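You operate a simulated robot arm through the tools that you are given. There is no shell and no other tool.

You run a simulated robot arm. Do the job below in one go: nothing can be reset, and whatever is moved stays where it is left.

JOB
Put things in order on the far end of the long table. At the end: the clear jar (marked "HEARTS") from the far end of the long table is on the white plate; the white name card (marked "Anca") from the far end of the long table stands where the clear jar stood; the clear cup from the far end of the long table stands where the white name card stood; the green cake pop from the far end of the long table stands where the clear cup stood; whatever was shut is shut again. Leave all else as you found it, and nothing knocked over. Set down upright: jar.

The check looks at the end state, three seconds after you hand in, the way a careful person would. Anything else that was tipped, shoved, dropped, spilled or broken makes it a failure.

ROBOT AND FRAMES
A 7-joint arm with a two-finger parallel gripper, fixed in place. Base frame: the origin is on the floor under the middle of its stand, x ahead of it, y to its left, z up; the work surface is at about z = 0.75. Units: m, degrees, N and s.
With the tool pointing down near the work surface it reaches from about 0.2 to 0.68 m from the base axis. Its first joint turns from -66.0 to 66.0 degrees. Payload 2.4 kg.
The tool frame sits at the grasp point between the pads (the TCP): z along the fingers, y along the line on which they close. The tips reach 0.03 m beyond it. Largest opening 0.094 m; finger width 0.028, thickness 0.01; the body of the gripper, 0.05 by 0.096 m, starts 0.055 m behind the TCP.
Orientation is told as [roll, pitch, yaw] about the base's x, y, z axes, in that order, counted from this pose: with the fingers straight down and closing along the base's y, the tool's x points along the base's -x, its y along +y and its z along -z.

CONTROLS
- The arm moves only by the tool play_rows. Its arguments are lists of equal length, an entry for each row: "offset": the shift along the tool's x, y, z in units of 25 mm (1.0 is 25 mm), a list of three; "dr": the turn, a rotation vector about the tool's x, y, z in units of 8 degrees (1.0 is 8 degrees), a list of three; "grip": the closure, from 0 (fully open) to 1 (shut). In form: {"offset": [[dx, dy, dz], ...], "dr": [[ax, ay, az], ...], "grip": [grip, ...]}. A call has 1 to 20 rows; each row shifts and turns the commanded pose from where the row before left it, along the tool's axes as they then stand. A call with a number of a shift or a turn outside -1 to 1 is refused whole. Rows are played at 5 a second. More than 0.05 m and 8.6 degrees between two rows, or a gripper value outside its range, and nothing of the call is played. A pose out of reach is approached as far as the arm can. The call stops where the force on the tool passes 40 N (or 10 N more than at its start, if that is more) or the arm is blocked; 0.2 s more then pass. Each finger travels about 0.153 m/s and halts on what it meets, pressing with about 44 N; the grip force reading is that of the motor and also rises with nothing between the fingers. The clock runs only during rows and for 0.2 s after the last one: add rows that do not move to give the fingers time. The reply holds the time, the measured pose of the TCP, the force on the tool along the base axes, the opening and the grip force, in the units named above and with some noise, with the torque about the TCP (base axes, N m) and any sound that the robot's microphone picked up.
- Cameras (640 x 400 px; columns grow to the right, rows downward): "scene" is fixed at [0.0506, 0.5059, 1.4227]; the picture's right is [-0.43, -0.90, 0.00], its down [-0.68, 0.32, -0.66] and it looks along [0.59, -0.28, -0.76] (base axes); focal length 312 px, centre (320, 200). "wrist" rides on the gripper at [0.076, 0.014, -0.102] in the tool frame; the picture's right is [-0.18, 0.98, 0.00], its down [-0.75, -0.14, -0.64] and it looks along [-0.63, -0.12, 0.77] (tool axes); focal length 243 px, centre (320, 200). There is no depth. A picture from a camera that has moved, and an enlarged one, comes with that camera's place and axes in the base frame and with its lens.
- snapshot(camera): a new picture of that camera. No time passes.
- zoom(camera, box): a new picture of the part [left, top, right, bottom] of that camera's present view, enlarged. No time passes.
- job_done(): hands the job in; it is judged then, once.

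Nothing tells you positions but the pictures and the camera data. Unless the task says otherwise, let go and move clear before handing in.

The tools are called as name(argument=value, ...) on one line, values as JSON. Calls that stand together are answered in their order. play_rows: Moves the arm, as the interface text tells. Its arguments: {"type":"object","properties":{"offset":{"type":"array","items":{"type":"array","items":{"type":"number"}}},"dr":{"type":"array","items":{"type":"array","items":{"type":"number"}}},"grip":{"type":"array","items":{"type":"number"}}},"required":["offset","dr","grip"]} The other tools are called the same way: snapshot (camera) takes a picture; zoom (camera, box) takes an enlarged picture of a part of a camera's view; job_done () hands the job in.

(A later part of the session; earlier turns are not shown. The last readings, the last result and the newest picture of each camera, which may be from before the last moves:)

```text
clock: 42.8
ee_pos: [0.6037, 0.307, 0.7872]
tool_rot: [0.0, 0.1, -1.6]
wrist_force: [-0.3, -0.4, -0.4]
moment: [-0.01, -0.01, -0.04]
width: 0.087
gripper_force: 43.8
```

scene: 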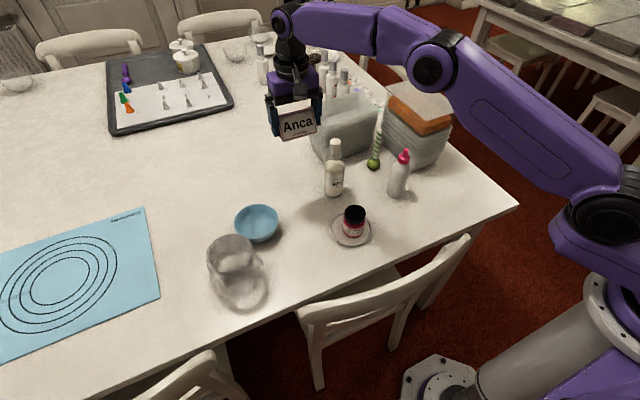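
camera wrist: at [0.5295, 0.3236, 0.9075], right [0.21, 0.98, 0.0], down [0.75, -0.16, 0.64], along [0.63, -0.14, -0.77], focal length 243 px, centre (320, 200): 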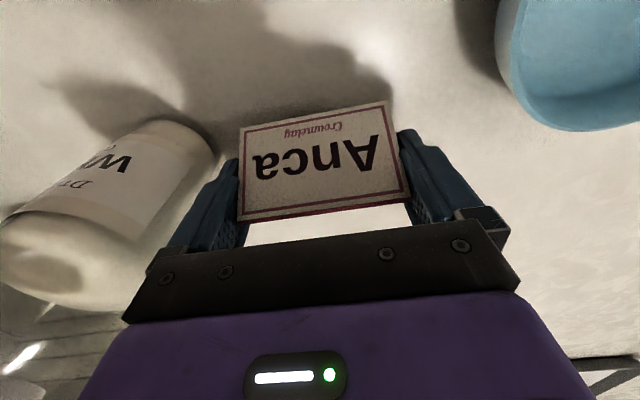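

play_rows(offset=[[0, 0, 0.05], [0, 0, 0.05], [0, 0, 0]], dr=[[0, 0, 0], [0, 0, 0], [0, 0, 0]], grip=[1, 1, 1])

zoom(camera="scene", box=[240, 130, 340, 220])

```text
clock: 43.6
ee_pos: [0.6039, 0.3079, 0.7841]
tool_rot: [0.0, -0.1, -1.6]
wrist_force: [0.1, -0.7, -0.2]
moment: [-0.04, 0.01, 0.02]
width: 0.0874
gripper_force: 43.7
```

```text
4.44 times, centred on (290, 175) of scene
camera zoom: at [0.0506, 0.5059, 1.4227], right [-0.43, -0.9, 0.0], down [-0.68, 0.32, -0.66], along [0.59, -0.28, -0.76], focal length 1385 px, centre (453, 311)
```

zoom: 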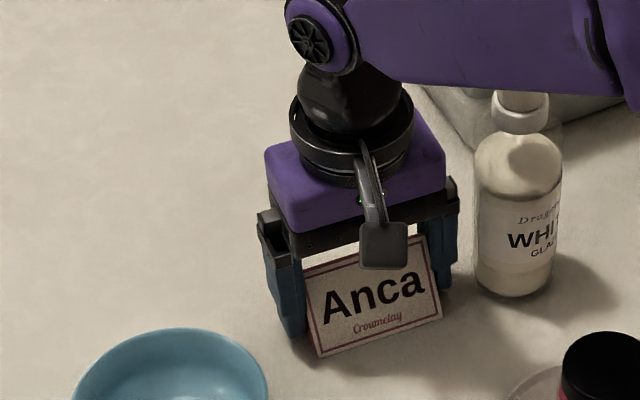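

play_rows(offset=[[0, 0, 0.04], [0, 0, 0]], dr=[[0, 0, 0], [0, 0, 0]], grip=[1, 1])

```text
clock: 44.2
ee_pos: [0.605, 0.3085, 0.7842]
tool_rot: [0.0, 0.0, -1.6]
wrist_force: [0.4, 0.2, 0.6]
moment: [-0.02, -0.05, 0.01]
width: 0.087
gripper_force: 43.8
```

play_rows(offset=[[0, 0, 0.04], [0, 0, 0]], dr=[[0, 0, 0], [0, 0, 0]], grip=[1, 1])

```text
clock: 44.8
ee_pos: [0.6043, 0.3078, 0.7829]
tool_rot: [-0.1, 0.0, -1.6]
wrist_force: [-1.8, -1.7, 10.4]
moment: [-0.11, 0.03, 0.0]
width: 0.0873
gripper_force: 44.2
```

Contact made (10 N). I'll ease off, open fully and rise straight up.

play_rows(offset=[[0, 0, -0.03], [0, 0, 0], [0, 0, 0], [0, 0, 0], [0, 0, -0.3], [0, 0, -0.5], [0, 0, -0.8], [0, 0, -0.9], [0, 0, -0.9], [0, 0, -0.9], [0, 0, -0.9], [0, 0, -0.9], [0, 0, -0.9], [0, 0, 0]], dr=[[0, 0, 0], [0, 0, 0], [0, 0, 0], [0, 0, 0], [0, 0, 0], [0, 0, 0], [0, 0, 0], [0, 0, 0], [0, 0, 0], [0, 0, 0], [0, 0, 0], [0, 0, 0], [0, 0, 0], [0, 0, 0]], grip=[1, 0, 0, 0, 0, 0, 0, 0, 0, 0, 0, 0, 0, 0])

snapshot(camera="wrist")

zoom(camera="scene", box=[220, 110, 420, 255])

```text
clock: 47.8
ee_pos: [0.6035, 0.308, 0.958]
tool_rot: [0.0, 0.0, -1.7]
wrist_force: [-0.7, -0.2, 0.3]
moment: [-0.01, 0.03, -0.01]
width: 0.0941
gripper_force: 0.0
```

```text
taken
camera wrist: at [0.5296, 0.3238, 1.0609], right [0.21, 0.98, 0.0], down [0.75, -0.16, 0.64], along [0.63, -0.14, -0.77], focal length 243 px, centre (320, 200)
```

wrist: 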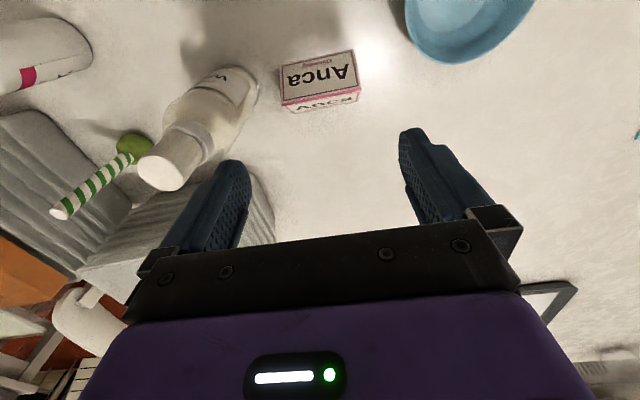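

```text
2.76 times, centred on (320, 182) of scene
camera zoom: at [0.0506, 0.5059, 1.4227], right [-0.43, -0.9, 0.0], down [-0.68, 0.32, -0.66], along [0.59, -0.28, -0.76], focal length 860 px, centre (320, 248)
```

zoom: 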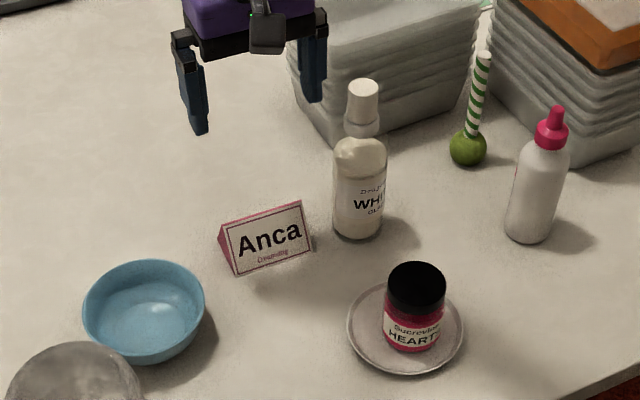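

The card stands at the jar's old spot. Next I'll view the cup from above to plan the rim pinch.

play_rows(offset=[[0.929, 0.826, -0.2], [0.929, 0.826, -0.2], [0.929, 0.826, -0.2], [0.929, 0.826, -0.2], [0.929, 0.826, -0.2], [0.929, 0.826, -0.2], [0.929, 0.826, -0.2], [0.929, 0.826, -0.2], [0.929, 0.826, -0.2], [0, 0, 0]], dr=[[0, 0, -0.2], [0, 0, 0], [0, 0, 0], [0, 0, 0], [0, 0, 0], [0, 0, 0], [0, 0, 0], [0, 0, 0], [0, 0, 0], [0, 0, 0]], grip=[0, 0, 0, 0, 0, 0, 0, 0, 0, 0])

snapshot(camera="wrist")

zoom(camera="wrist", box=[280, 20, 480, 145])

zoom(camera="scene", box=[180, 200, 300, 320])

```text
clock: 50.0
ee_pos: [0.3966, 0.4953, 1.0042]
tool_rot: [-0.1, 0.0, 0.0]
wrist_force: [-0.3, 0.0, 0.1]
moment: [0.03, 0.01, 0.02]
width: 0.0942
gripper_force: 0.0
```

```text
taken
camera wrist: at [0.3207, 0.5086, 1.1066], right [0.18, 0.98, 0.0], down [0.75, -0.14, 0.64], along [0.63, -0.12, -0.77], focal length 243 px, centre (320, 200)
```

wrist: 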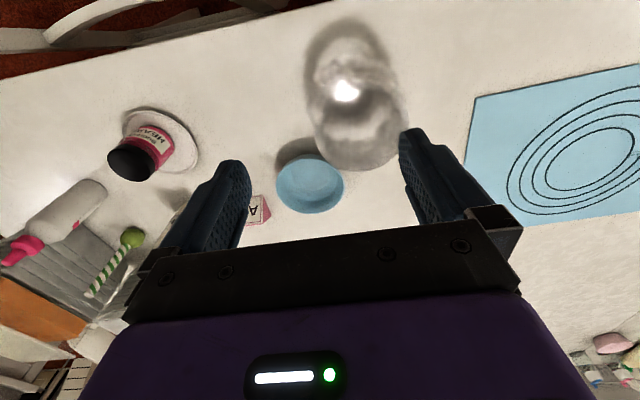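

```text
3.20 times, centred on (380, 82) of wrist
camera zoom: at [0.3207, 0.5086, 1.1066], right [0.18, 0.98, 0.0], down [0.75, -0.14, 0.64], along [0.63, -0.12, -0.77], focal length 776 px, centre (128, 576)
```

zoom: 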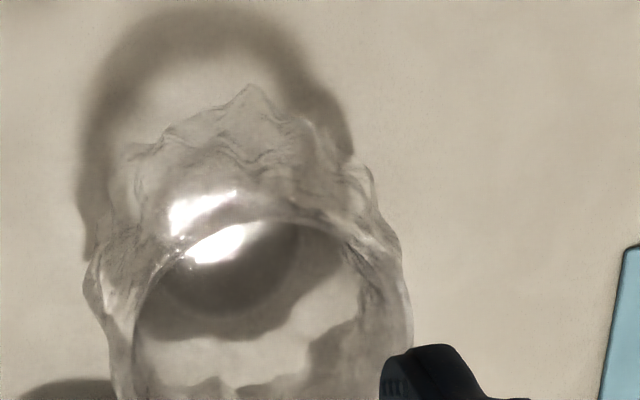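

```text
3.33 times, centred on (240, 260) of scene
camera zoom: at [0.0506, 0.5059, 1.4227], right [-0.43, -0.9, 0.0], down [-0.68, 0.32, -0.66], along [0.59, -0.28, -0.76], focal length 1039 px, centre (587, 0)
```

zoom: 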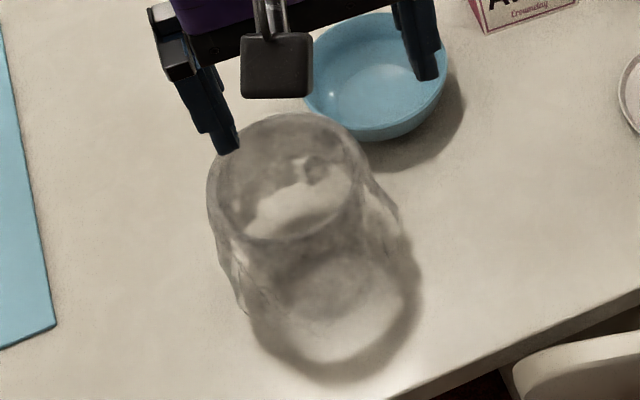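

zoom(camera="wrist", box=[280, 40, 440, 180])

zoom(camera="wrist", box=[300, 60, 420, 180])

```text
2.86 times, centred on (360, 110) of wrist
camera zoom: at [0.3207, 0.5086, 1.1066], right [0.18, 0.98, 0.0], down [0.75, -0.14, 0.64], along [0.63, -0.12, -0.77], focal length 693 px, centre (206, 457)
```

zoom: 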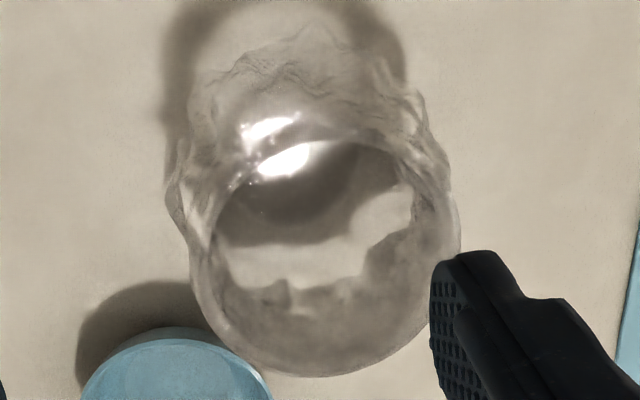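

```text
3.33 times, centred on (360, 120) of wrist
camera zoom: at [0.3207, 0.5086, 1.1066], right [0.18, 0.98, 0.0], down [0.75, -0.14, 0.64], along [0.63, -0.12, -0.77], focal length 809 px, centre (187, 467)
```

zoom: 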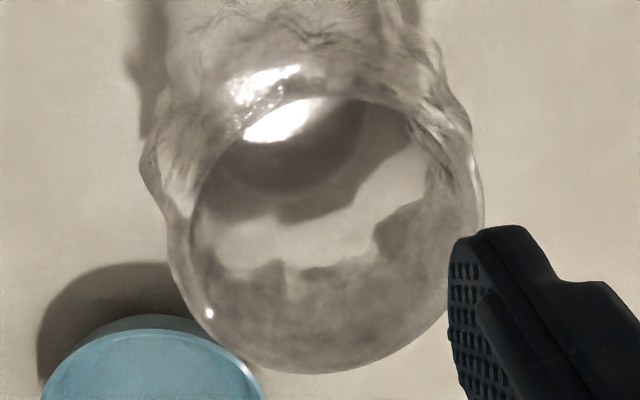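

The cup's rim is about 0.094 m across centred near (0.44, 0.532), and the body bulges outward. I'll pull back and tilt the wrist camera for a side view of the cup's profile.

play_rows(offset=[[0, 0, 0], [0, 0, 0], [0, 0, 0], [0, 0, 0], [0, 0, 0], [0, 0, 0], [0, 0, 0], [0.94, -0.04, 0.5], [0.94, -0.04, 0.5], [0.94, -0.04, 0.5], [0.94, -0.04, 0.5], [0.94, -0.04, 0.5], [0.94, -0.04, 0.5], [0.94, -0.04, 0.5], [0.94, -0.04, 0.5], [0, 0, 0]], dr=[[0, 0, -0.904], [0, 0, -0.904], [0, 0, -0.904], [0, 0, -0.904], [0, 0, -0.904], [0, 0, -0.904], [0, 0, -0.904], [0, 0, 0], [0, 0, 0], [0, 0, 0], [0, 0, 0], [0, 0, 0], [0, 0, 0], [0, 0, 0], [0, 0, 0], [0, 0, 0]], grip=[0, 0, 0, 0, 0, 0, 0, 0, 0, 0, 0, 0, 0, 0, 0, 0])

play_rows(offset=[[0, 0, 0], [0, 0, 0], [0, 0, 0], [0, 0, 0], [0, 0, 0]], dr=[[0, -0.94, 0], [0, -0.94, 0], [0, -0.94, 0], [0, -0.94, 0], [0, 0, 0]], grip=[0, 0, 0, 0, 0])

snapshot(camera="wrist")

snapshot(camera="scene")

```text
clock: 53.4
ee_pos: [0.2838, 0.3434, 0.903]
tool_rot: [0.0, 0.0, 50.6]
wrist_force: [0.0, 0.7, -0.4]
moment: [0.01, 0.0, 0.03]
width: 0.094
gripper_force: 0.1
```

```text
clock: 54.6
ee_pos: [0.2827, 0.343, 0.9026]
tool_rot: [0.0, -30.1, 50.6]
wrist_force: [0.5, 0.3, 0.6]
moment: [0.01, 0.05, -0.01]
width: 0.0941
gripper_force: 0.1
```

```text
taken
camera wrist: at [0.1985, 0.2609, 0.9536], right [-0.66, 0.75, 0.09], down [0.32, 0.17, 0.93], along [0.68, 0.64, -0.35], focal length 243 px, centre (320, 200)
```

wrist: 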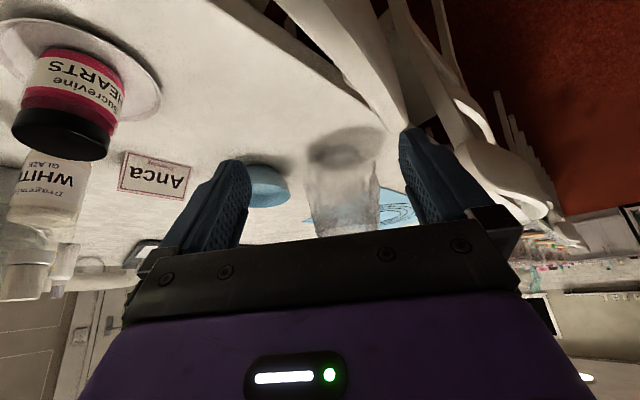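

```text
taken
```

scene: 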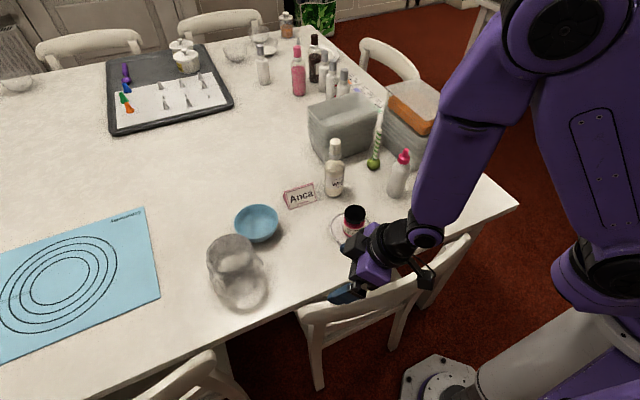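

zoom(camera="wrist", box=[270, 100, 420, 240])

```text
2.86 times, centred on (345, 170) of wrist
camera zoom: at [0.1985, 0.2609, 0.9536], right [-0.66, 0.75, 0.09], down [0.32, 0.17, 0.93], along [0.68, 0.64, -0.35], focal length 693 px, centre (249, 286)
```

zoom: 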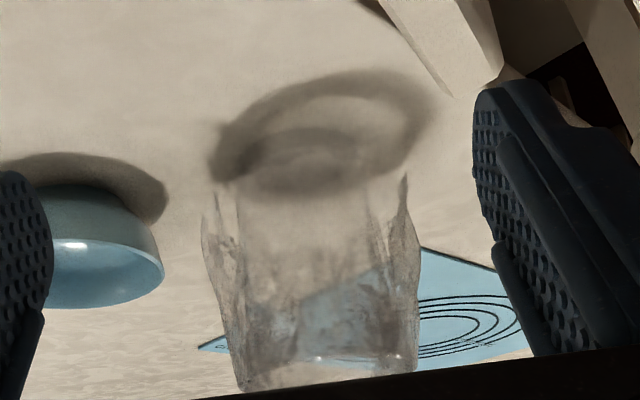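

The side view shows the cup narrowing slightly toward the rim: about 0.047 m rim radius and 0.057 m body radius. I'll level the tool, turn to yaw 90° and move above the near (-x) rim to plan the pinch.

play_rows(offset=[[0, 0, 0], [0, 0, 0], [0, 0, 0], [0, 0, 0], [0, 0, -0.975], [0, 0, -0.975], [0, 0, -0.975], [0, 0, -0.975], [0, 0, 0], [0, 0, 0], [0, 0, 0], [0, 0, 0], [0, 0, 0], [0, 0, 0]], dr=[[0, 0.94, 0], [0, 0.94, 0], [0, 0.94, 0], [0, 0.94, 0], [0, 0, 0], [0, 0, 0], [0, 0, 0], [0, 0, 0], [0, 0, -0.985], [0, 0, -0.985], [0, 0, -0.985], [0, 0, -0.985], [0, 0, -0.985], [0, 0, 0]], grip=[0, 0, 0, 0, 0, 0, 0, 0, 0, 0, 0, 0, 0, 0])

play_rows(offset=[[-0.945, -0.53, 0], [-0.945, -0.53, 0], [-0.945, -0.53, 0], [-0.945, -0.53, 0], [-0.945, -0.53, 0], [-0.945, -0.53, 0], [-0.945, -0.53, 0], [-0.945, -0.53, 0], [0, 0, 0]], dr=[[0, 0, 0], [0, 0, 0], [0, 0, 0], [0, 0, 0], [0, 0, 0], [0, 0, 0], [0, 0, 0], [0, 0, 0], [0, 0, 0]], grip=[0, 0, 0, 0, 0, 0, 0, 0, 0])

snapshot(camera="wrist")

zoom(camera="wrist", box=[180, 40, 360, 180])

zoom(camera="scene", box=[180, 190, 340, 310])

```text
clock: 57.6
ee_pos: [0.2831, 0.3426, 1.0001]
tool_rot: [0.1, 0.0, 90.1]
wrist_force: [-0.1, 0.0, 0.1]
moment: [-0.02, 0.02, 0.03]
width: 0.0939
gripper_force: 0.0
```

```text
clock: 59.6
ee_pos: [0.3884, 0.5313, 1.0002]
tool_rot: [0.0, 0.0, 90.0]
wrist_force: [0.0, -0.5, -0.6]
moment: [-0.02, 0.01, 0.03]
width: 0.0942
gripper_force: 0.2
```

```text
taken
camera wrist: at [0.3756, 0.4556, 1.1036], right [-0.98, 0.18, 0.0], down [0.14, 0.75, 0.64], along [0.12, 0.63, -0.77], focal length 243 px, centre (320, 200)
```

wrist: 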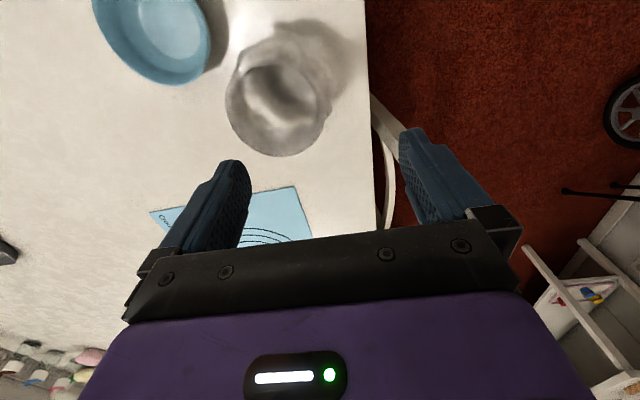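

```text
2.86 times, centred on (270, 110) of wrist
camera zoom: at [0.3756, 0.4556, 1.1036], right [-0.98, 0.18, 0.0], down [0.14, 0.75, 0.64], along [0.12, 0.63, -0.77], focal length 693 px, centre (463, 457)
```

zoom: 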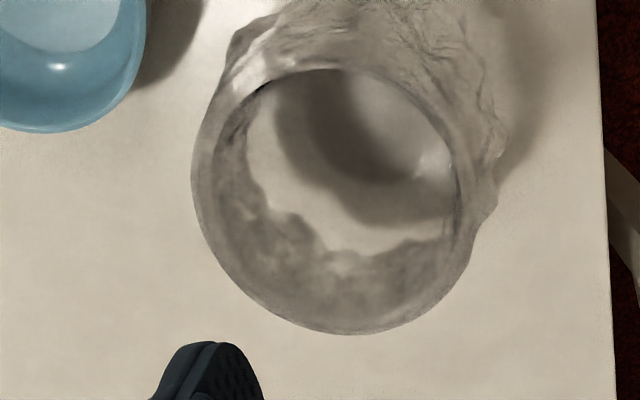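

```text
3.33 times, centred on (260, 250) of scene
camera zoom: at [0.0506, 0.5059, 1.4227], right [-0.43, -0.9, 0.0], down [-0.68, 0.32, -0.66], along [0.59, -0.28, -0.76], focal length 1039 px, centre (520, 33)
```

zoom: 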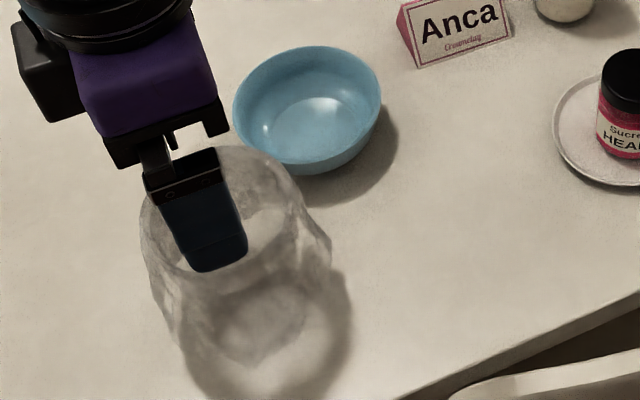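

The near rim wall is at about (0.389, 0.533), rim height about 0.868. I'll lean the tool 4° to match the wall and descend with one finger inside and one outside, stopping 25 mm below the rim.

play_rows(offset=[[-0.07, -0.06, 0], [0, -0.059, 0.845], [0, -0.059, 0.845], [0, -0.059, 0.845], [0, -0.059, 0.845], [0, 0, 0]], dr=[[-0.5, 0, 0], [0, 0, 0], [0, 0, 0], [0, 0, 0], [0, 0, 0], [0, 0, 0]], grip=[0, 0, 0, 0, 0, 0])

snapshot(camera="wrist")

zoom(camera="wrist", box=[180, 60, 440, 230])

zoom(camera="scene", box=[180, 190, 340, 310])

```text
clock: 61.0
ee_pos: [0.3906, 0.5352, 0.916]
tool_rot: [4.0, 0.0, 89.9]
wrist_force: [-0.2, -0.1, 0.8]
moment: [-0.01, 0.02, -0.03]
width: 0.0939
gripper_force: 0.0
```

```text
taken
camera wrist: at [0.3847, 0.4578, 1.0196], right [-0.98, 0.18, 0.07], down [0.18, 0.75, 0.63], along [0.06, 0.63, -0.77], focal length 243 px, centre (320, 200)
```

wrist: 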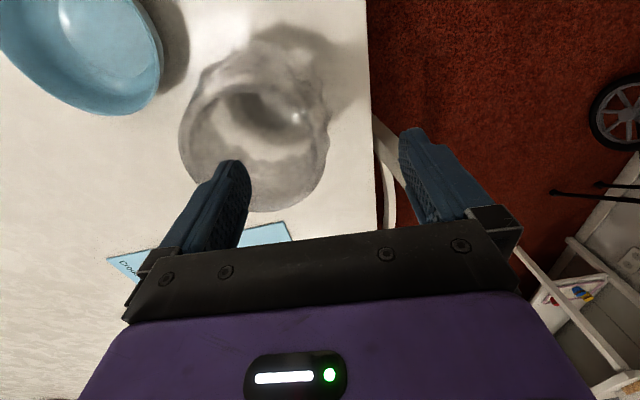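

```text
2.35 times, centred on (310, 145) of wrist
camera zoom: at [0.3847, 0.4578, 1.0196], right [-0.98, 0.18, 0.07], down [0.18, 0.75, 0.63], along [0.06, 0.63, -0.77], focal length 571 px, centre (344, 329)
```

zoom: 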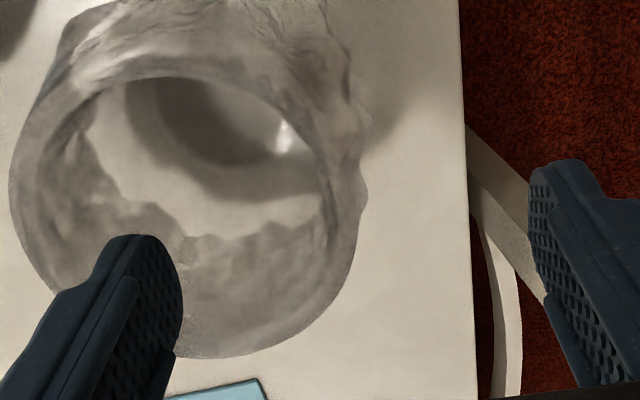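

```text
3.33 times, centred on (260, 250) of scene
camera zoom: at [0.0506, 0.5059, 1.4227], right [-0.43, -0.9, 0.0], down [-0.68, 0.32, -0.66], along [0.59, -0.28, -0.76], focal length 1039 px, centre (520, 33)
```

zoom: 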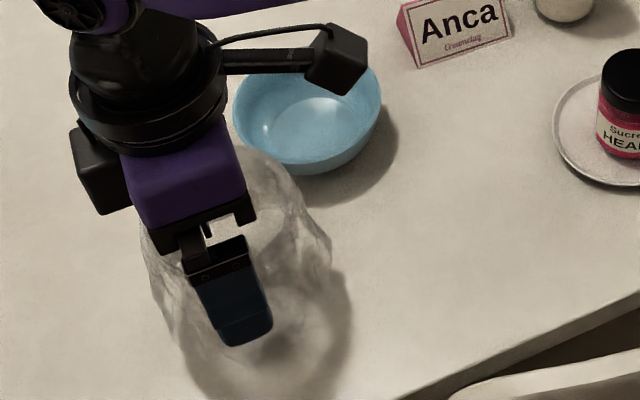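

The inner finger lines up with the cup's interior and the outer one is clear. Descending the last 43 mm.

play_rows(offset=[[0, 0.12, 0], [0, -0.04, 0.572], [0, -0.04, 0.572], [0, -0.04, 0.572], [0, 0, 0]], dr=[[0, 0, 0], [0, 0, 0], [0, 0, 0], [0, 0, 0], [0, 0, 0]], grip=[0, 0, 0, 0, 0])

snapshot(camera="wrist")

zoom(camera="wrist", box=[140, 60, 440, 250])

zoom(camera="scene", box=[180, 190, 340, 310])

```text
clock: 62.2
ee_pos: [0.3866, 0.5332, 0.8727]
tool_rot: [4.1, 0.1, 90.2]
wrist_force: [-0.9, 0.3, 0.3]
moment: [0.02, 0.02, -0.01]
width: 0.0942
gripper_force: 0.0
```

```text
taken
camera wrist: at [0.3816, 0.4571, 0.9767], right [-0.98, 0.18, 0.07], down [0.18, 0.75, 0.63], along [0.06, 0.63, -0.77], focal length 243 px, centre (320, 200)
```

wrist: 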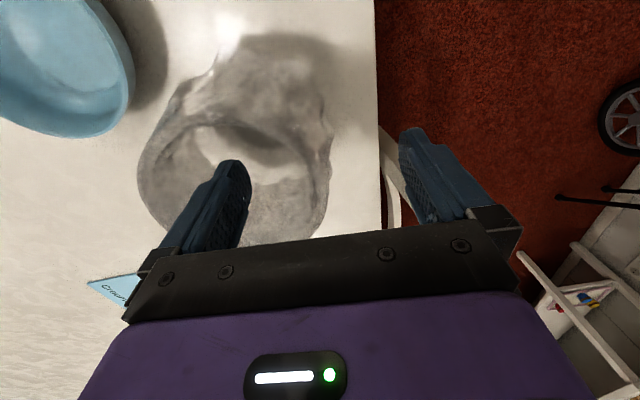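

```text
2.11 times, centred on (290, 155) of wrist
camera zoom: at [0.3816, 0.4571, 0.9767], right [-0.98, 0.18, 0.07], down [0.18, 0.75, 0.63], along [0.06, 0.63, -0.77], focal length 511 px, centre (383, 295)
```

zoom: 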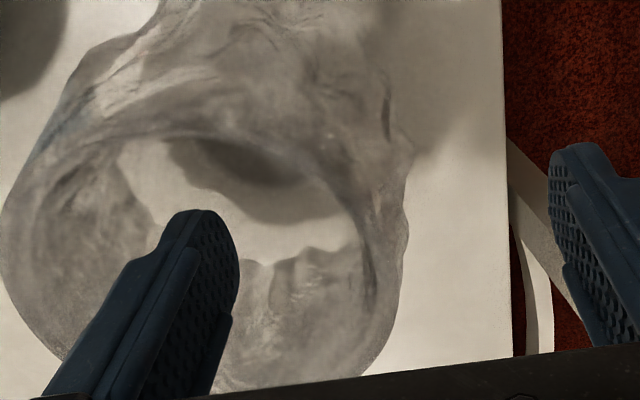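

```text
3.33 times, centred on (260, 250) of scene
camera zoom: at [0.0506, 0.5059, 1.4227], right [-0.43, -0.9, 0.0], down [-0.68, 0.32, -0.66], along [0.59, -0.28, -0.76], focal length 1039 px, centre (520, 33)
```

zoom: 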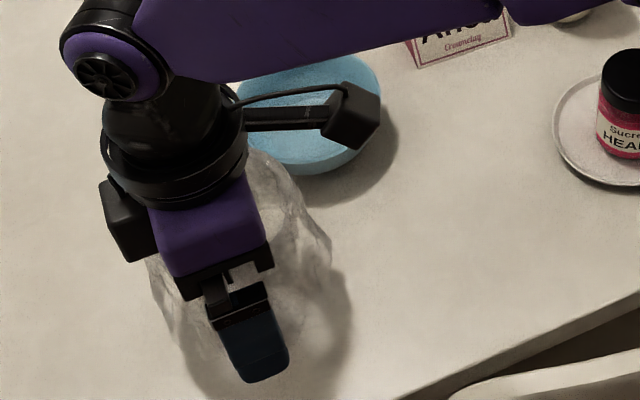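

No contact force; the inner finger is inside the cup. I'll close progressively onto the wall.

play_rows(offset=[[0, 0, 0], [0, 0, 0], [0, 0, 0], [0, 0, 0], [0, 0, 0], [0, 0, 0], [0, 0, 0]], dr=[[0, 0, 0], [0, 0, 0], [0, 0, 0], [0, 0, 0], [0, 0, 0], [0, 0, 0], [0, 0, 0]], grip=[0.25, 0.5, 0.65, 0.8, 0.9, 1, 1])

snapshot(camera="wrist")

zoom(camera="scene", box=[180, 190, 340, 310])

```text
clock: 63.8
ee_pos: [0.3893, 0.5334, 0.8754]
tool_rot: [3.6, -0.2, 89.9]
wrist_force: [5.5, -4.0, 13.8]
moment: [-0.44, -1.7, -0.24]
width: 0.0082
gripper_force: 41.9
```

```text
taken
camera wrist: at [0.3833, 0.4564, 0.9782], right [-0.98, 0.19, 0.06], down [0.18, 0.75, 0.63], along [0.07, 0.63, -0.77], focal length 243 px, centre (320, 200)
```

wrist: 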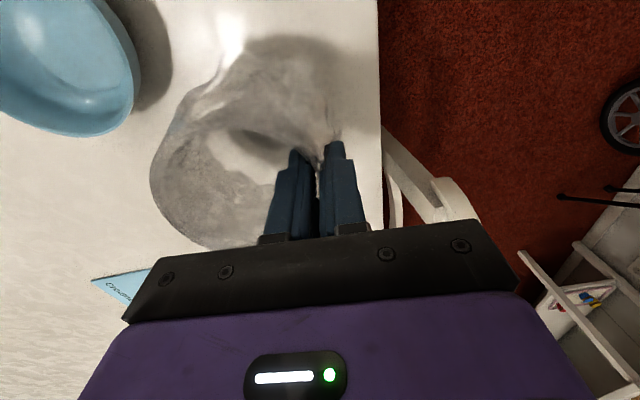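

```text
3.33 times, centred on (260, 250) of scene
camera zoom: at [0.0506, 0.5056, 1.4228], right [-0.43, -0.9, 0.0], down [-0.68, 0.32, -0.66], along [0.59, -0.28, -0.76], focal length 1039 px, centre (520, 33)
```

zoom: 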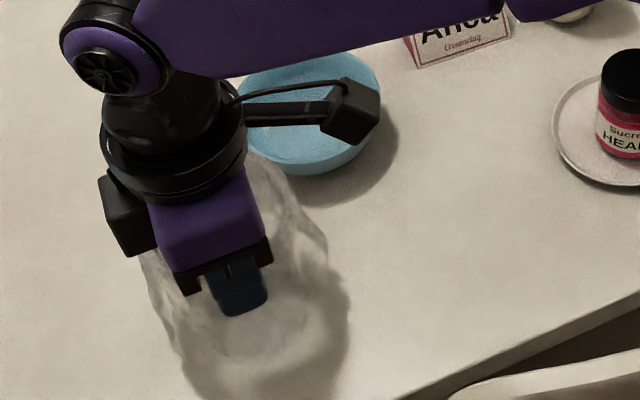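

The wall is pinched (8 mm), but the moment shows the cup's far base edge pressing on the table, so my 4° lean was slightly too much. I'll lift a hair and take some lean out while watching the moment.

play_rows(offset=[[0, 0, 0], [0, 0, 0], [0, 0, 0]], dr=[[0.25, 0, 0], [0, 0, 0], [0, 0, 0]], grip=[1, 1, 1])

```text
clock: 64.6
ee_pos: [0.3873, 0.5341, 0.8738]
tool_rot: [2.0, 0.0, 90.1]
wrist_force: [-0.1, -4.3, 14.1]
moment: [-0.23, -0.97, -0.23]
width: 0.0078
gripper_force: 41.6
```

play_rows(offset=[[0, 0, 0], [0, 0, 0], [0, 0, 0]], dr=[[0.25, 0, 0], [0, 0, 0], [0, 0, 0]], grip=[1, 1, 1])

snapshot(camera="wrist")

zoom(camera="scene", box=[180, 190, 340, 310])

```text
clock: 65.4
ee_pos: [0.3858, 0.534, 0.8735]
tool_rot: [-0.1, 0.0, 90.1]
wrist_force: [-3.6, -2.6, 11.4]
moment: [0.0, -0.16, -0.07]
width: 0.0074
gripper_force: 41.2
```

```text
taken
camera wrist: at [0.3737, 0.4571, 0.9759], right [-0.98, 0.18, 0.0], down [0.14, 0.75, 0.64], along [0.12, 0.63, -0.77], focal length 243 px, centre (320, 200)
```

wrist: 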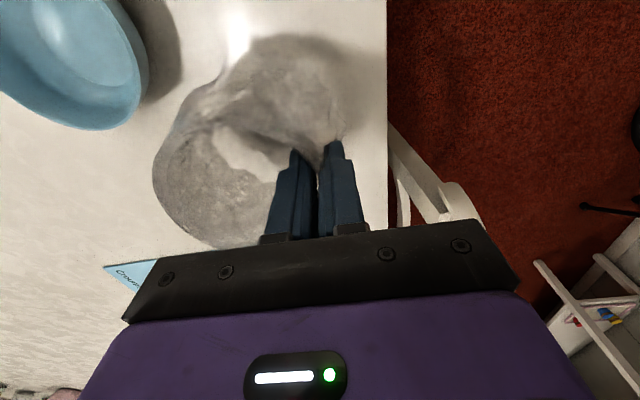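

```text
3.33 times, centred on (260, 250) of scene
camera zoom: at [0.0504, 0.5057, 1.4228], right [-0.43, -0.9, 0.0], down [-0.68, 0.32, -0.66], along [0.59, -0.28, -0.76], focal length 1039 px, centre (520, 33)
```

zoom: 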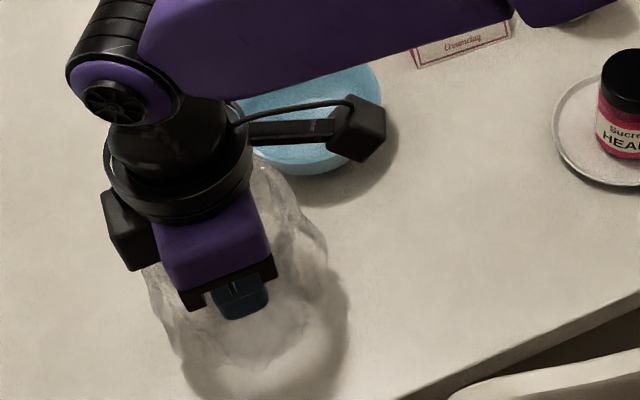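

The load is now even and the cup flat. I'll lift slightly and check the hold.

play_rows(offset=[[0, 0, -0.3], [0, 0, -0.5], [0, 0, -0.5], [0, 0, 0], [0, 0, 0]], dr=[[0, 0, 0], [0, 0, 0], [0, 0, 0], [0, 0, 0], [0, 0, 0]], grip=[1, 1, 1, 1, 1])

snapshot(camera="wrist")

zoom(camera="scene", box=[180, 190, 340, 310])

```text
clock: 66.6
ee_pos: [0.3865, 0.5342, 0.9057]
tool_rot: [-0.1, -0.1, 90.0]
wrist_force: [-1.3, 0.0, -2.8]
moment: [0.01, 0.08, 0.03]
width: 0.0073
gripper_force: 41.4
```

```text
taken
camera wrist: at [0.3737, 0.4576, 1.0082], right [-0.98, 0.18, 0.0], down [0.14, 0.75, 0.64], along [0.12, 0.63, -0.77], focal length 243 px, centre (320, 200)
```

wrist: 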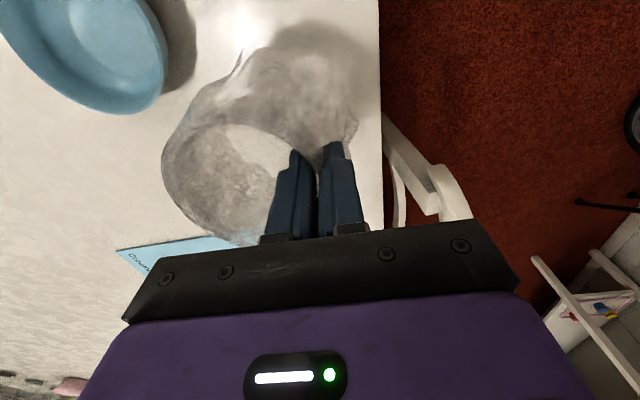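

```text
3.33 times, centred on (260, 250) of scene
camera zoom: at [0.0507, 0.506, 1.4227], right [-0.43, -0.9, 0.0], down [-0.68, 0.32, -0.66], along [0.59, -0.28, -0.76], focal length 1039 px, centre (520, 33)
```

zoom: 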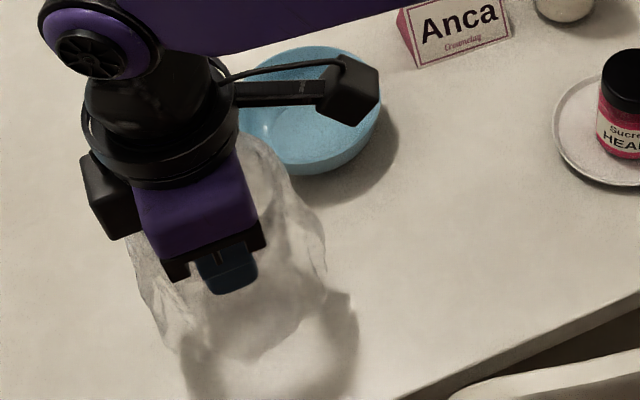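

The cup is held securely (about 0.25 kg). I'll raise it high, turn to yaw 45°, then carry it toward the card's old spot.

play_rows(offset=[[0, 0, -0.7], [0, 0, -0.95], [0, 0, -0.95], [0, 0, -0.95], [0, 0, -0.95], [0, 0, -0.95], [0, 0, -0.95], [0, 0, -0.6], [0, 0, 0], [0, 0, 0], [0, 0, 0], [0, 0, 0], [0, 0, 0], [0, 0, 0], [0, 0, 0], [0, 0, 0]], dr=[[0, 0, 0], [0, 0, 0], [0, 0, 0], [0, 0, 0], [0, 0, 0], [0, 0, 0], [0, 0, 0], [0, 0, 0], [0, 0, 0.8], [0, 0, 0.8], [0, 0, 0.8], [0, 0, 0.8], [0, 0, 0.8], [0, 0, 0.8], [0, 0, 0.82], [0, 0, 0]], grip=[1, 1, 1, 1, 1, 1, 1, 1, 1, 1, 1, 1, 1, 1, 1, 1])

snapshot(camera="scene")

snapshot(camera="wrist")

```text
clock: 70.0
ee_pos: [0.3872, 0.5344, 1.0813]
tool_rot: [0.0, 0.0, 45.0]
wrist_force: [0.3, -0.1, -3.4]
moment: [0.04, 0.09, 0.01]
width: 0.0075
gripper_force: 41.9
```

```text
taken
```

scene: 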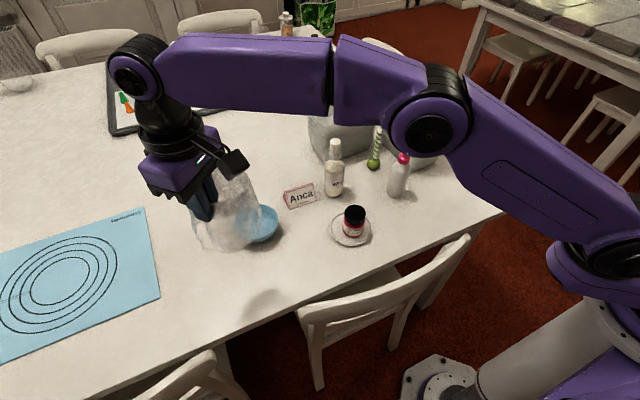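

```text
taken
camera wrist: at [0.3245, 0.4898, 1.1838], right [-0.56, 0.83, 0.0], down [0.63, 0.43, 0.64], along [0.53, 0.36, -0.77], focal length 243 px, centre (320, 200)
```

wrist: 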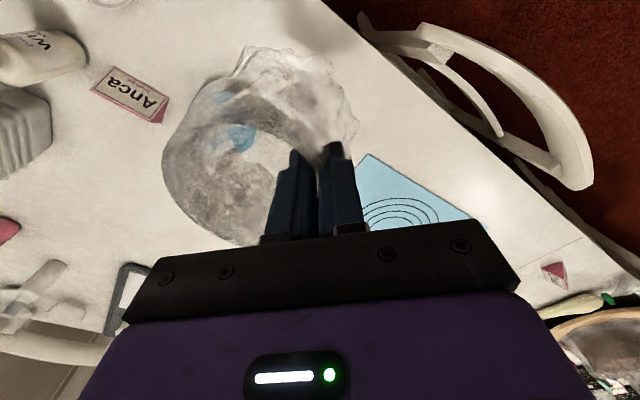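

Holding fine. Now I'll carry the cup across at height.

play_rows(offset=[[0.4, -0.44, 0], [0.75, -0.84, 0], [0.75, -0.84, 0], [0.75, -0.84, 0], [0.75, -0.84, 0], [0.75, -0.84, 0], [0.75, -0.84, 0], [0.75, -0.84, 0], [0.75, -0.84, 0], [0.75, -0.84, 0], [0.75, -0.84, 0], [0.75, -0.84, 0], [0.75, -0.84, 0], [0.75, -0.84, 0], [0.75, -0.84, 0], [0.75, -0.84, 0], [0.75, -0.84, 0], [0.75, -0.84, 0], [0.75, -0.84, 0], [0, 0, 0]], dr=[[0, 0, 0], [0, 0, 0], [0, 0, 0], [0, 0, 0], [0, 0, 0], [0, 0, 0], [0, 0, 0], [0, 0, 0], [0, 0, 0], [0, 0, 0], [0, 0, 0], [0, 0, 0], [0, 0, 0], [0, 0, 0], [0, 0, 0], [0, 0, 0], [0, 0, 0], [0, 0, 0], [0, 0, 0], [0, 0, 0]], grip=[1, 1, 1, 1, 1, 1, 1, 1, 1, 1, 1, 1, 1, 1, 1, 1, 1, 1, 1, 1])

snapshot(camera="scene")

snapshot(camera="wrist")

```text
clock: 74.2
ee_pos: [0.4176, 0.0127, 1.0804]
tool_rot: [0.0, 0.0, 45.1]
wrist_force: [-0.2, 0.1, -1.8]
moment: [0.06, 0.06, 0.0]
width: 0.0074
gripper_force: 41.4
```

```text
taken
```

scene: 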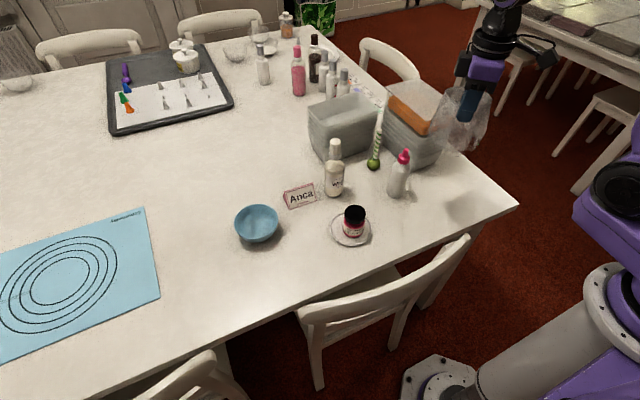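

```text
taken
camera wrist: at [0.3543, -0.0319, 1.1839], right [-0.57, 0.82, 0.0], down [0.63, 0.43, 0.64], along [0.53, 0.36, -0.77], focal length 243 px, centre (320, 200)
```

wrist: 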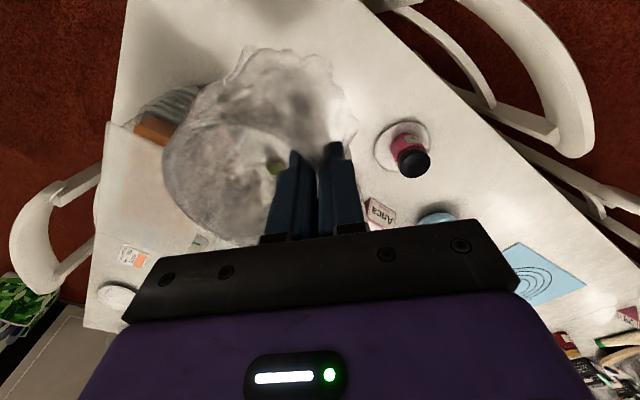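

zoom(camera="scene", box=[400, 20, 560, 160])

zoom(camera="wrist", box=[140, 20, 400, 240])

```text
2.86 times, centred on (480, 90) of scene
camera zoom: at [0.0507, 0.5059, 1.4227], right [-0.43, -0.9, 0.0], down [-0.68, 0.32, -0.66], along [0.59, -0.28, -0.76], focal length 891 px, centre (-137, 514)
```

zoom: 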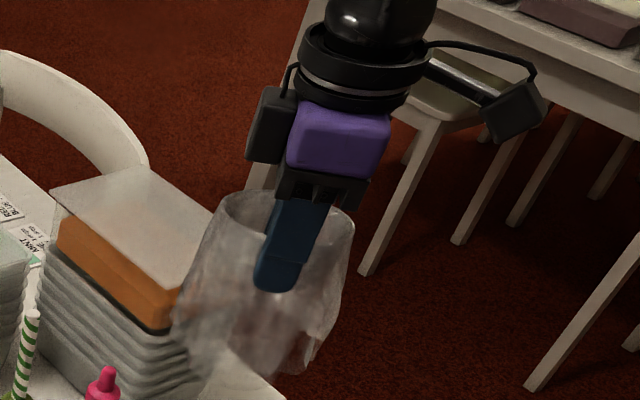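

```text
1.82 times, centred on (270, 130) of wrist
camera zoom: at [0.3543, -0.0319, 1.1839], right [-0.57, 0.82, 0.0], down [0.63, 0.43, 0.64], along [0.53, 0.36, -0.77], focal length 441 px, centre (411, 327)
```

zoom: 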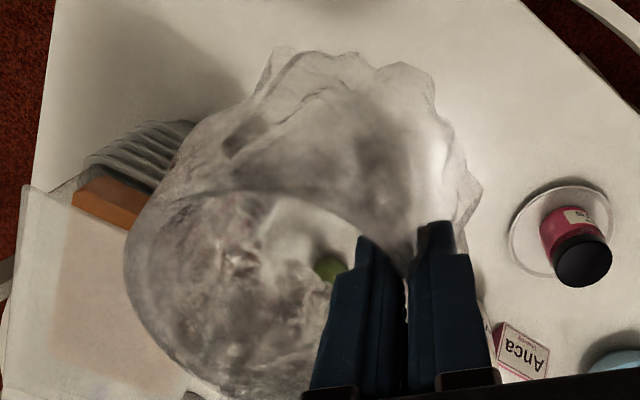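

The cup hangs upright and its centre is about 0.048 m from the TCP. I'll shift over the card's old spot and begin descending.

play_rows(offset=[[0.44, -0.39, 0], [0.43, -0.39, 0], [0, 0, 0.9], [0, 0, 0.9], [0, 0, 0.9], [0, 0, 0.9], [0, 0, 0.9], [0, 0, 0.9], [0, 0, 0.9], [0, 0, 0]], dr=[[0, 0, 0], [0, 0, 0], [0, 0, 0], [0, 0, 0], [0, 0, 0], [0, 0, 0], [0, 0, 0], [0, 0, 0], [0, 0, 0], [0, 0, 0]], grip=[1, 1, 1, 1, 1, 1, 1, 1, 1, 1])

zoom(camera="scene", box=[360, 90, 520, 220])

snapshot(camera="wrist")

```text
clock: 76.4
ee_pos: [0.4129, -0.0168, 0.9234]
tool_rot: [0.0, -0.1, 45.1]
wrist_force: [-0.4, -0.8, -2.7]
moment: [0.09, 0.07, 0.01]
width: 0.0072
gripper_force: 41.4
```

```text
3.08 times, centred on (440, 155) of scene
camera zoom: at [0.0507, 0.5059, 1.4227], right [-0.43, -0.9, 0.0], down [-0.68, 0.32, -0.66], along [0.59, -0.28, -0.76], focal length 959 px, centre (-49, 338)
```

zoom: 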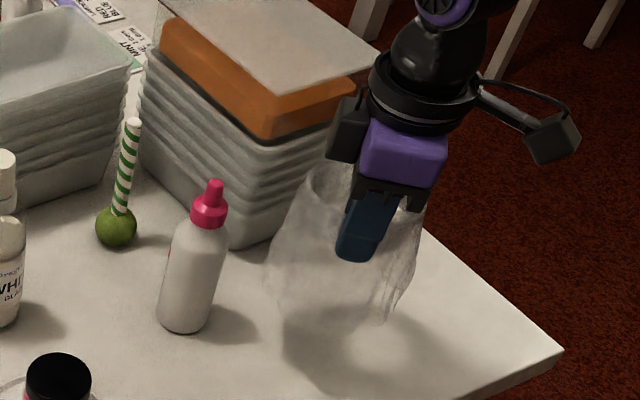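

```text
taken
camera wrist: at [0.3517, -0.0607, 1.026], right [-0.57, 0.82, 0.0], down [0.63, 0.43, 0.64], along [0.53, 0.36, -0.77], focal length 243 px, centre (320, 200)
```

wrist: 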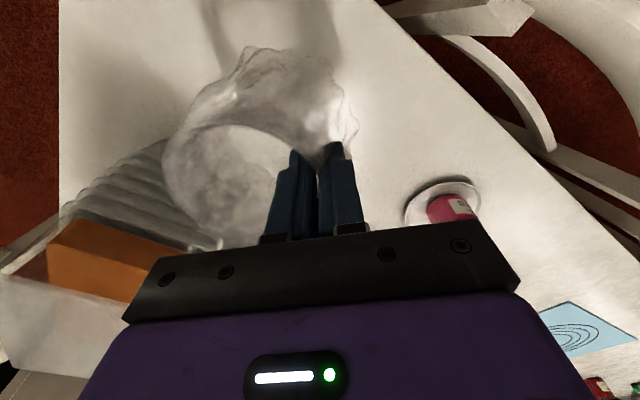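

Position is right. Lowering further, then in small steps to contact.

play_rows(offset=[[0, 0, 0.6], [0, 0, 0.5], [0, 0, 0.3], [0, 0, 0.2], [0, 0, 0]], dr=[[0, 0, 0], [0, 0, 0], [0, 0, 0], [0, 0, 0], [0, 0, 0]], grip=[1, 1, 1, 1, 1])

zoom(camera="scene", box=[360, 90, 520, 220])

```text
clock: 77.6
ee_pos: [0.4133, -0.0176, 0.8842]
tool_rot: [0.0, 0.0, 45.1]
wrist_force: [0.2, -0.9, -2.3]
moment: [0.06, 0.05, -0.01]
width: 0.0074
gripper_force: 41.7
```

```text
3.08 times, centred on (440, 155) of scene
camera zoom: at [0.0507, 0.5059, 1.4227], right [-0.43, -0.9, 0.0], down [-0.68, 0.32, -0.66], along [0.59, -0.28, -0.76], focal length 959 px, centre (-49, 338)
```

zoom: 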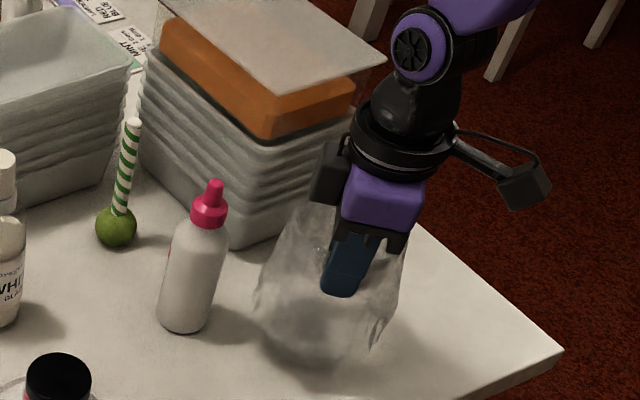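

play_rows(offset=[[0, 0, 0.1], [0, 0, 0.1], [0, 0, 0.08], [0, 0, 0]], dr=[[0, 0, 0], [0, 0, 0], [0, 0, 0], [0, 0, 0]], grip=[1, 1, 1, 1])

```text
clock: 78.6
ee_pos: [0.4156, -0.0166, 0.8777]
tool_rot: [-0.1, 0.0, 45.1]
wrist_force: [-0.5, 0.9, 1.7]
moment: [0.02, -0.08, 0.04]
width: 0.0073
gripper_force: 40.8
```

play_rows(offset=[[0, 0, 0.04], [0, 0, 0]], dr=[[0, 0, 0], [0, 0, 0]], grip=[1, 1])

```text
clock: 79.2
ee_pos: [0.4148, -0.0174, 0.8749]
tool_rot: [0.1, 0.1, 45.1]
wrist_force: [-0.9, 0.7, 2.2]
moment: [-0.01, -0.06, 0.01]
width: 0.0075
gripper_force: 41.5
```

play_rows(offset=[[0, 0, 0.04], [0, 0, 0]], dr=[[0, 0, 0], [0, 0, 0]], grip=[1, 1])

snapshot(camera="wrist")

zoom(camera="scene", box=[360, 90, 520, 220])

```text
clock: 79.8
ee_pos: [0.4151, -0.0173, 0.8757]
tool_rot: [0.0, 0.0, 45.2]
wrist_force: [-1.9, 2.0, 6.4]
moment: [-0.11, -0.13, 0.0]
width: 0.0074
gripper_force: 41.1
```

```text
taken
camera wrist: at [0.352, -0.0606, 0.9773], right [-0.57, 0.82, 0.0], down [0.63, 0.43, 0.64], along [0.53, 0.36, -0.77], focal length 243 px, centre (320, 200)
```

wrist: 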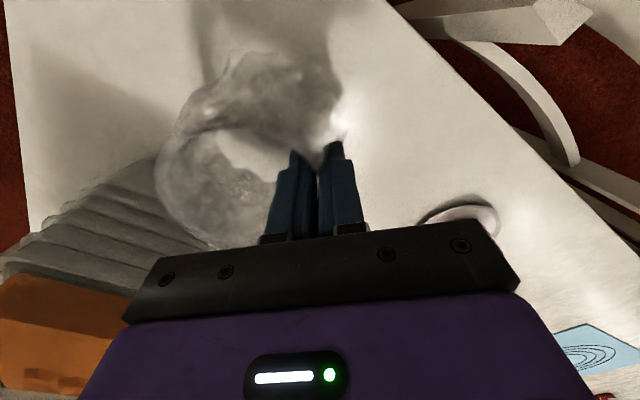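

```text
3.08 times, centred on (440, 155) of scene
camera zoom: at [0.0505, 0.506, 1.4227], right [-0.43, -0.9, 0.0], down [-0.68, 0.32, -0.66], along [0.59, -0.28, -0.76], focal length 959 px, centre (-49, 338)
```

zoom: 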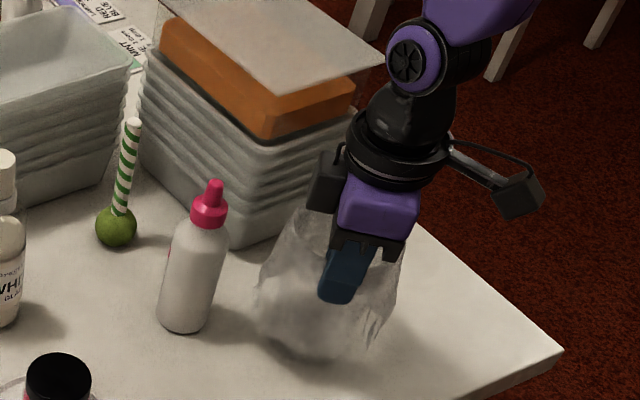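

The cup base is seated on the table. I'll release gently in small steps, then rise straight up.

play_rows(offset=[[0, 0, 0], [0, 0, 0], [0, 0, 0], [0, 0, 0], [0, 0, 0], [0, 0, 0], [0, 0, 0]], dr=[[0, 0, 0], [0, 0, 0], [0, 0, 0], [0, 0, 0], [0, 0, 0], [0, 0, 0], [0, 0, 0]], grip=[0.92, 0.9, 0.86, 0.8, 0.65, 0.5, 0.5])

snapshot(camera="wrist")

zoom(camera="scene", box=[360, 90, 520, 220])

```text
clock: 81.4
ee_pos: [0.4148, -0.0162, 0.8745]
tool_rot: [0.0, -0.1, 45.2]
wrist_force: [-0.3, 0.5, 0.6]
moment: [-0.01, 0.02, -0.01]
width: 0.0472
gripper_force: 0.1
```

```text
taken
camera wrist: at [0.3521, -0.0607, 0.9773], right [-0.57, 0.82, 0.0], down [0.63, 0.43, 0.64], along [0.53, 0.36, -0.77], focal length 243 px, centre (320, 200)
```

wrist: 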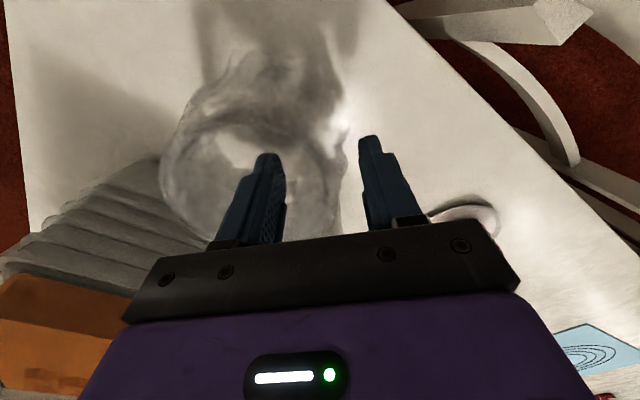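

```text
3.08 times, centred on (440, 155) of scene
camera zoom: at [0.0506, 0.5059, 1.4227], right [-0.43, -0.9, 0.0], down [-0.68, 0.32, -0.66], along [0.59, -0.28, -0.76], focal length 959 px, centre (-49, 338)
```

zoom: 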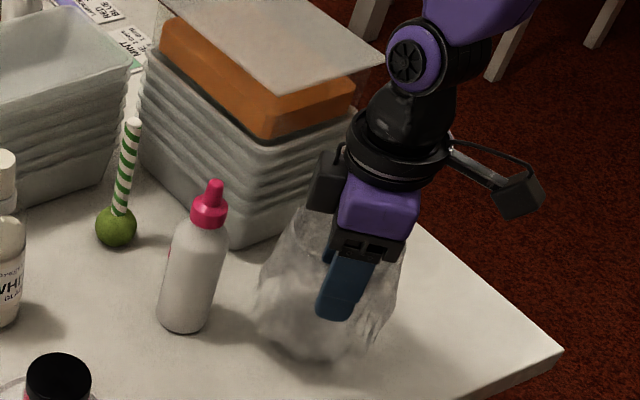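

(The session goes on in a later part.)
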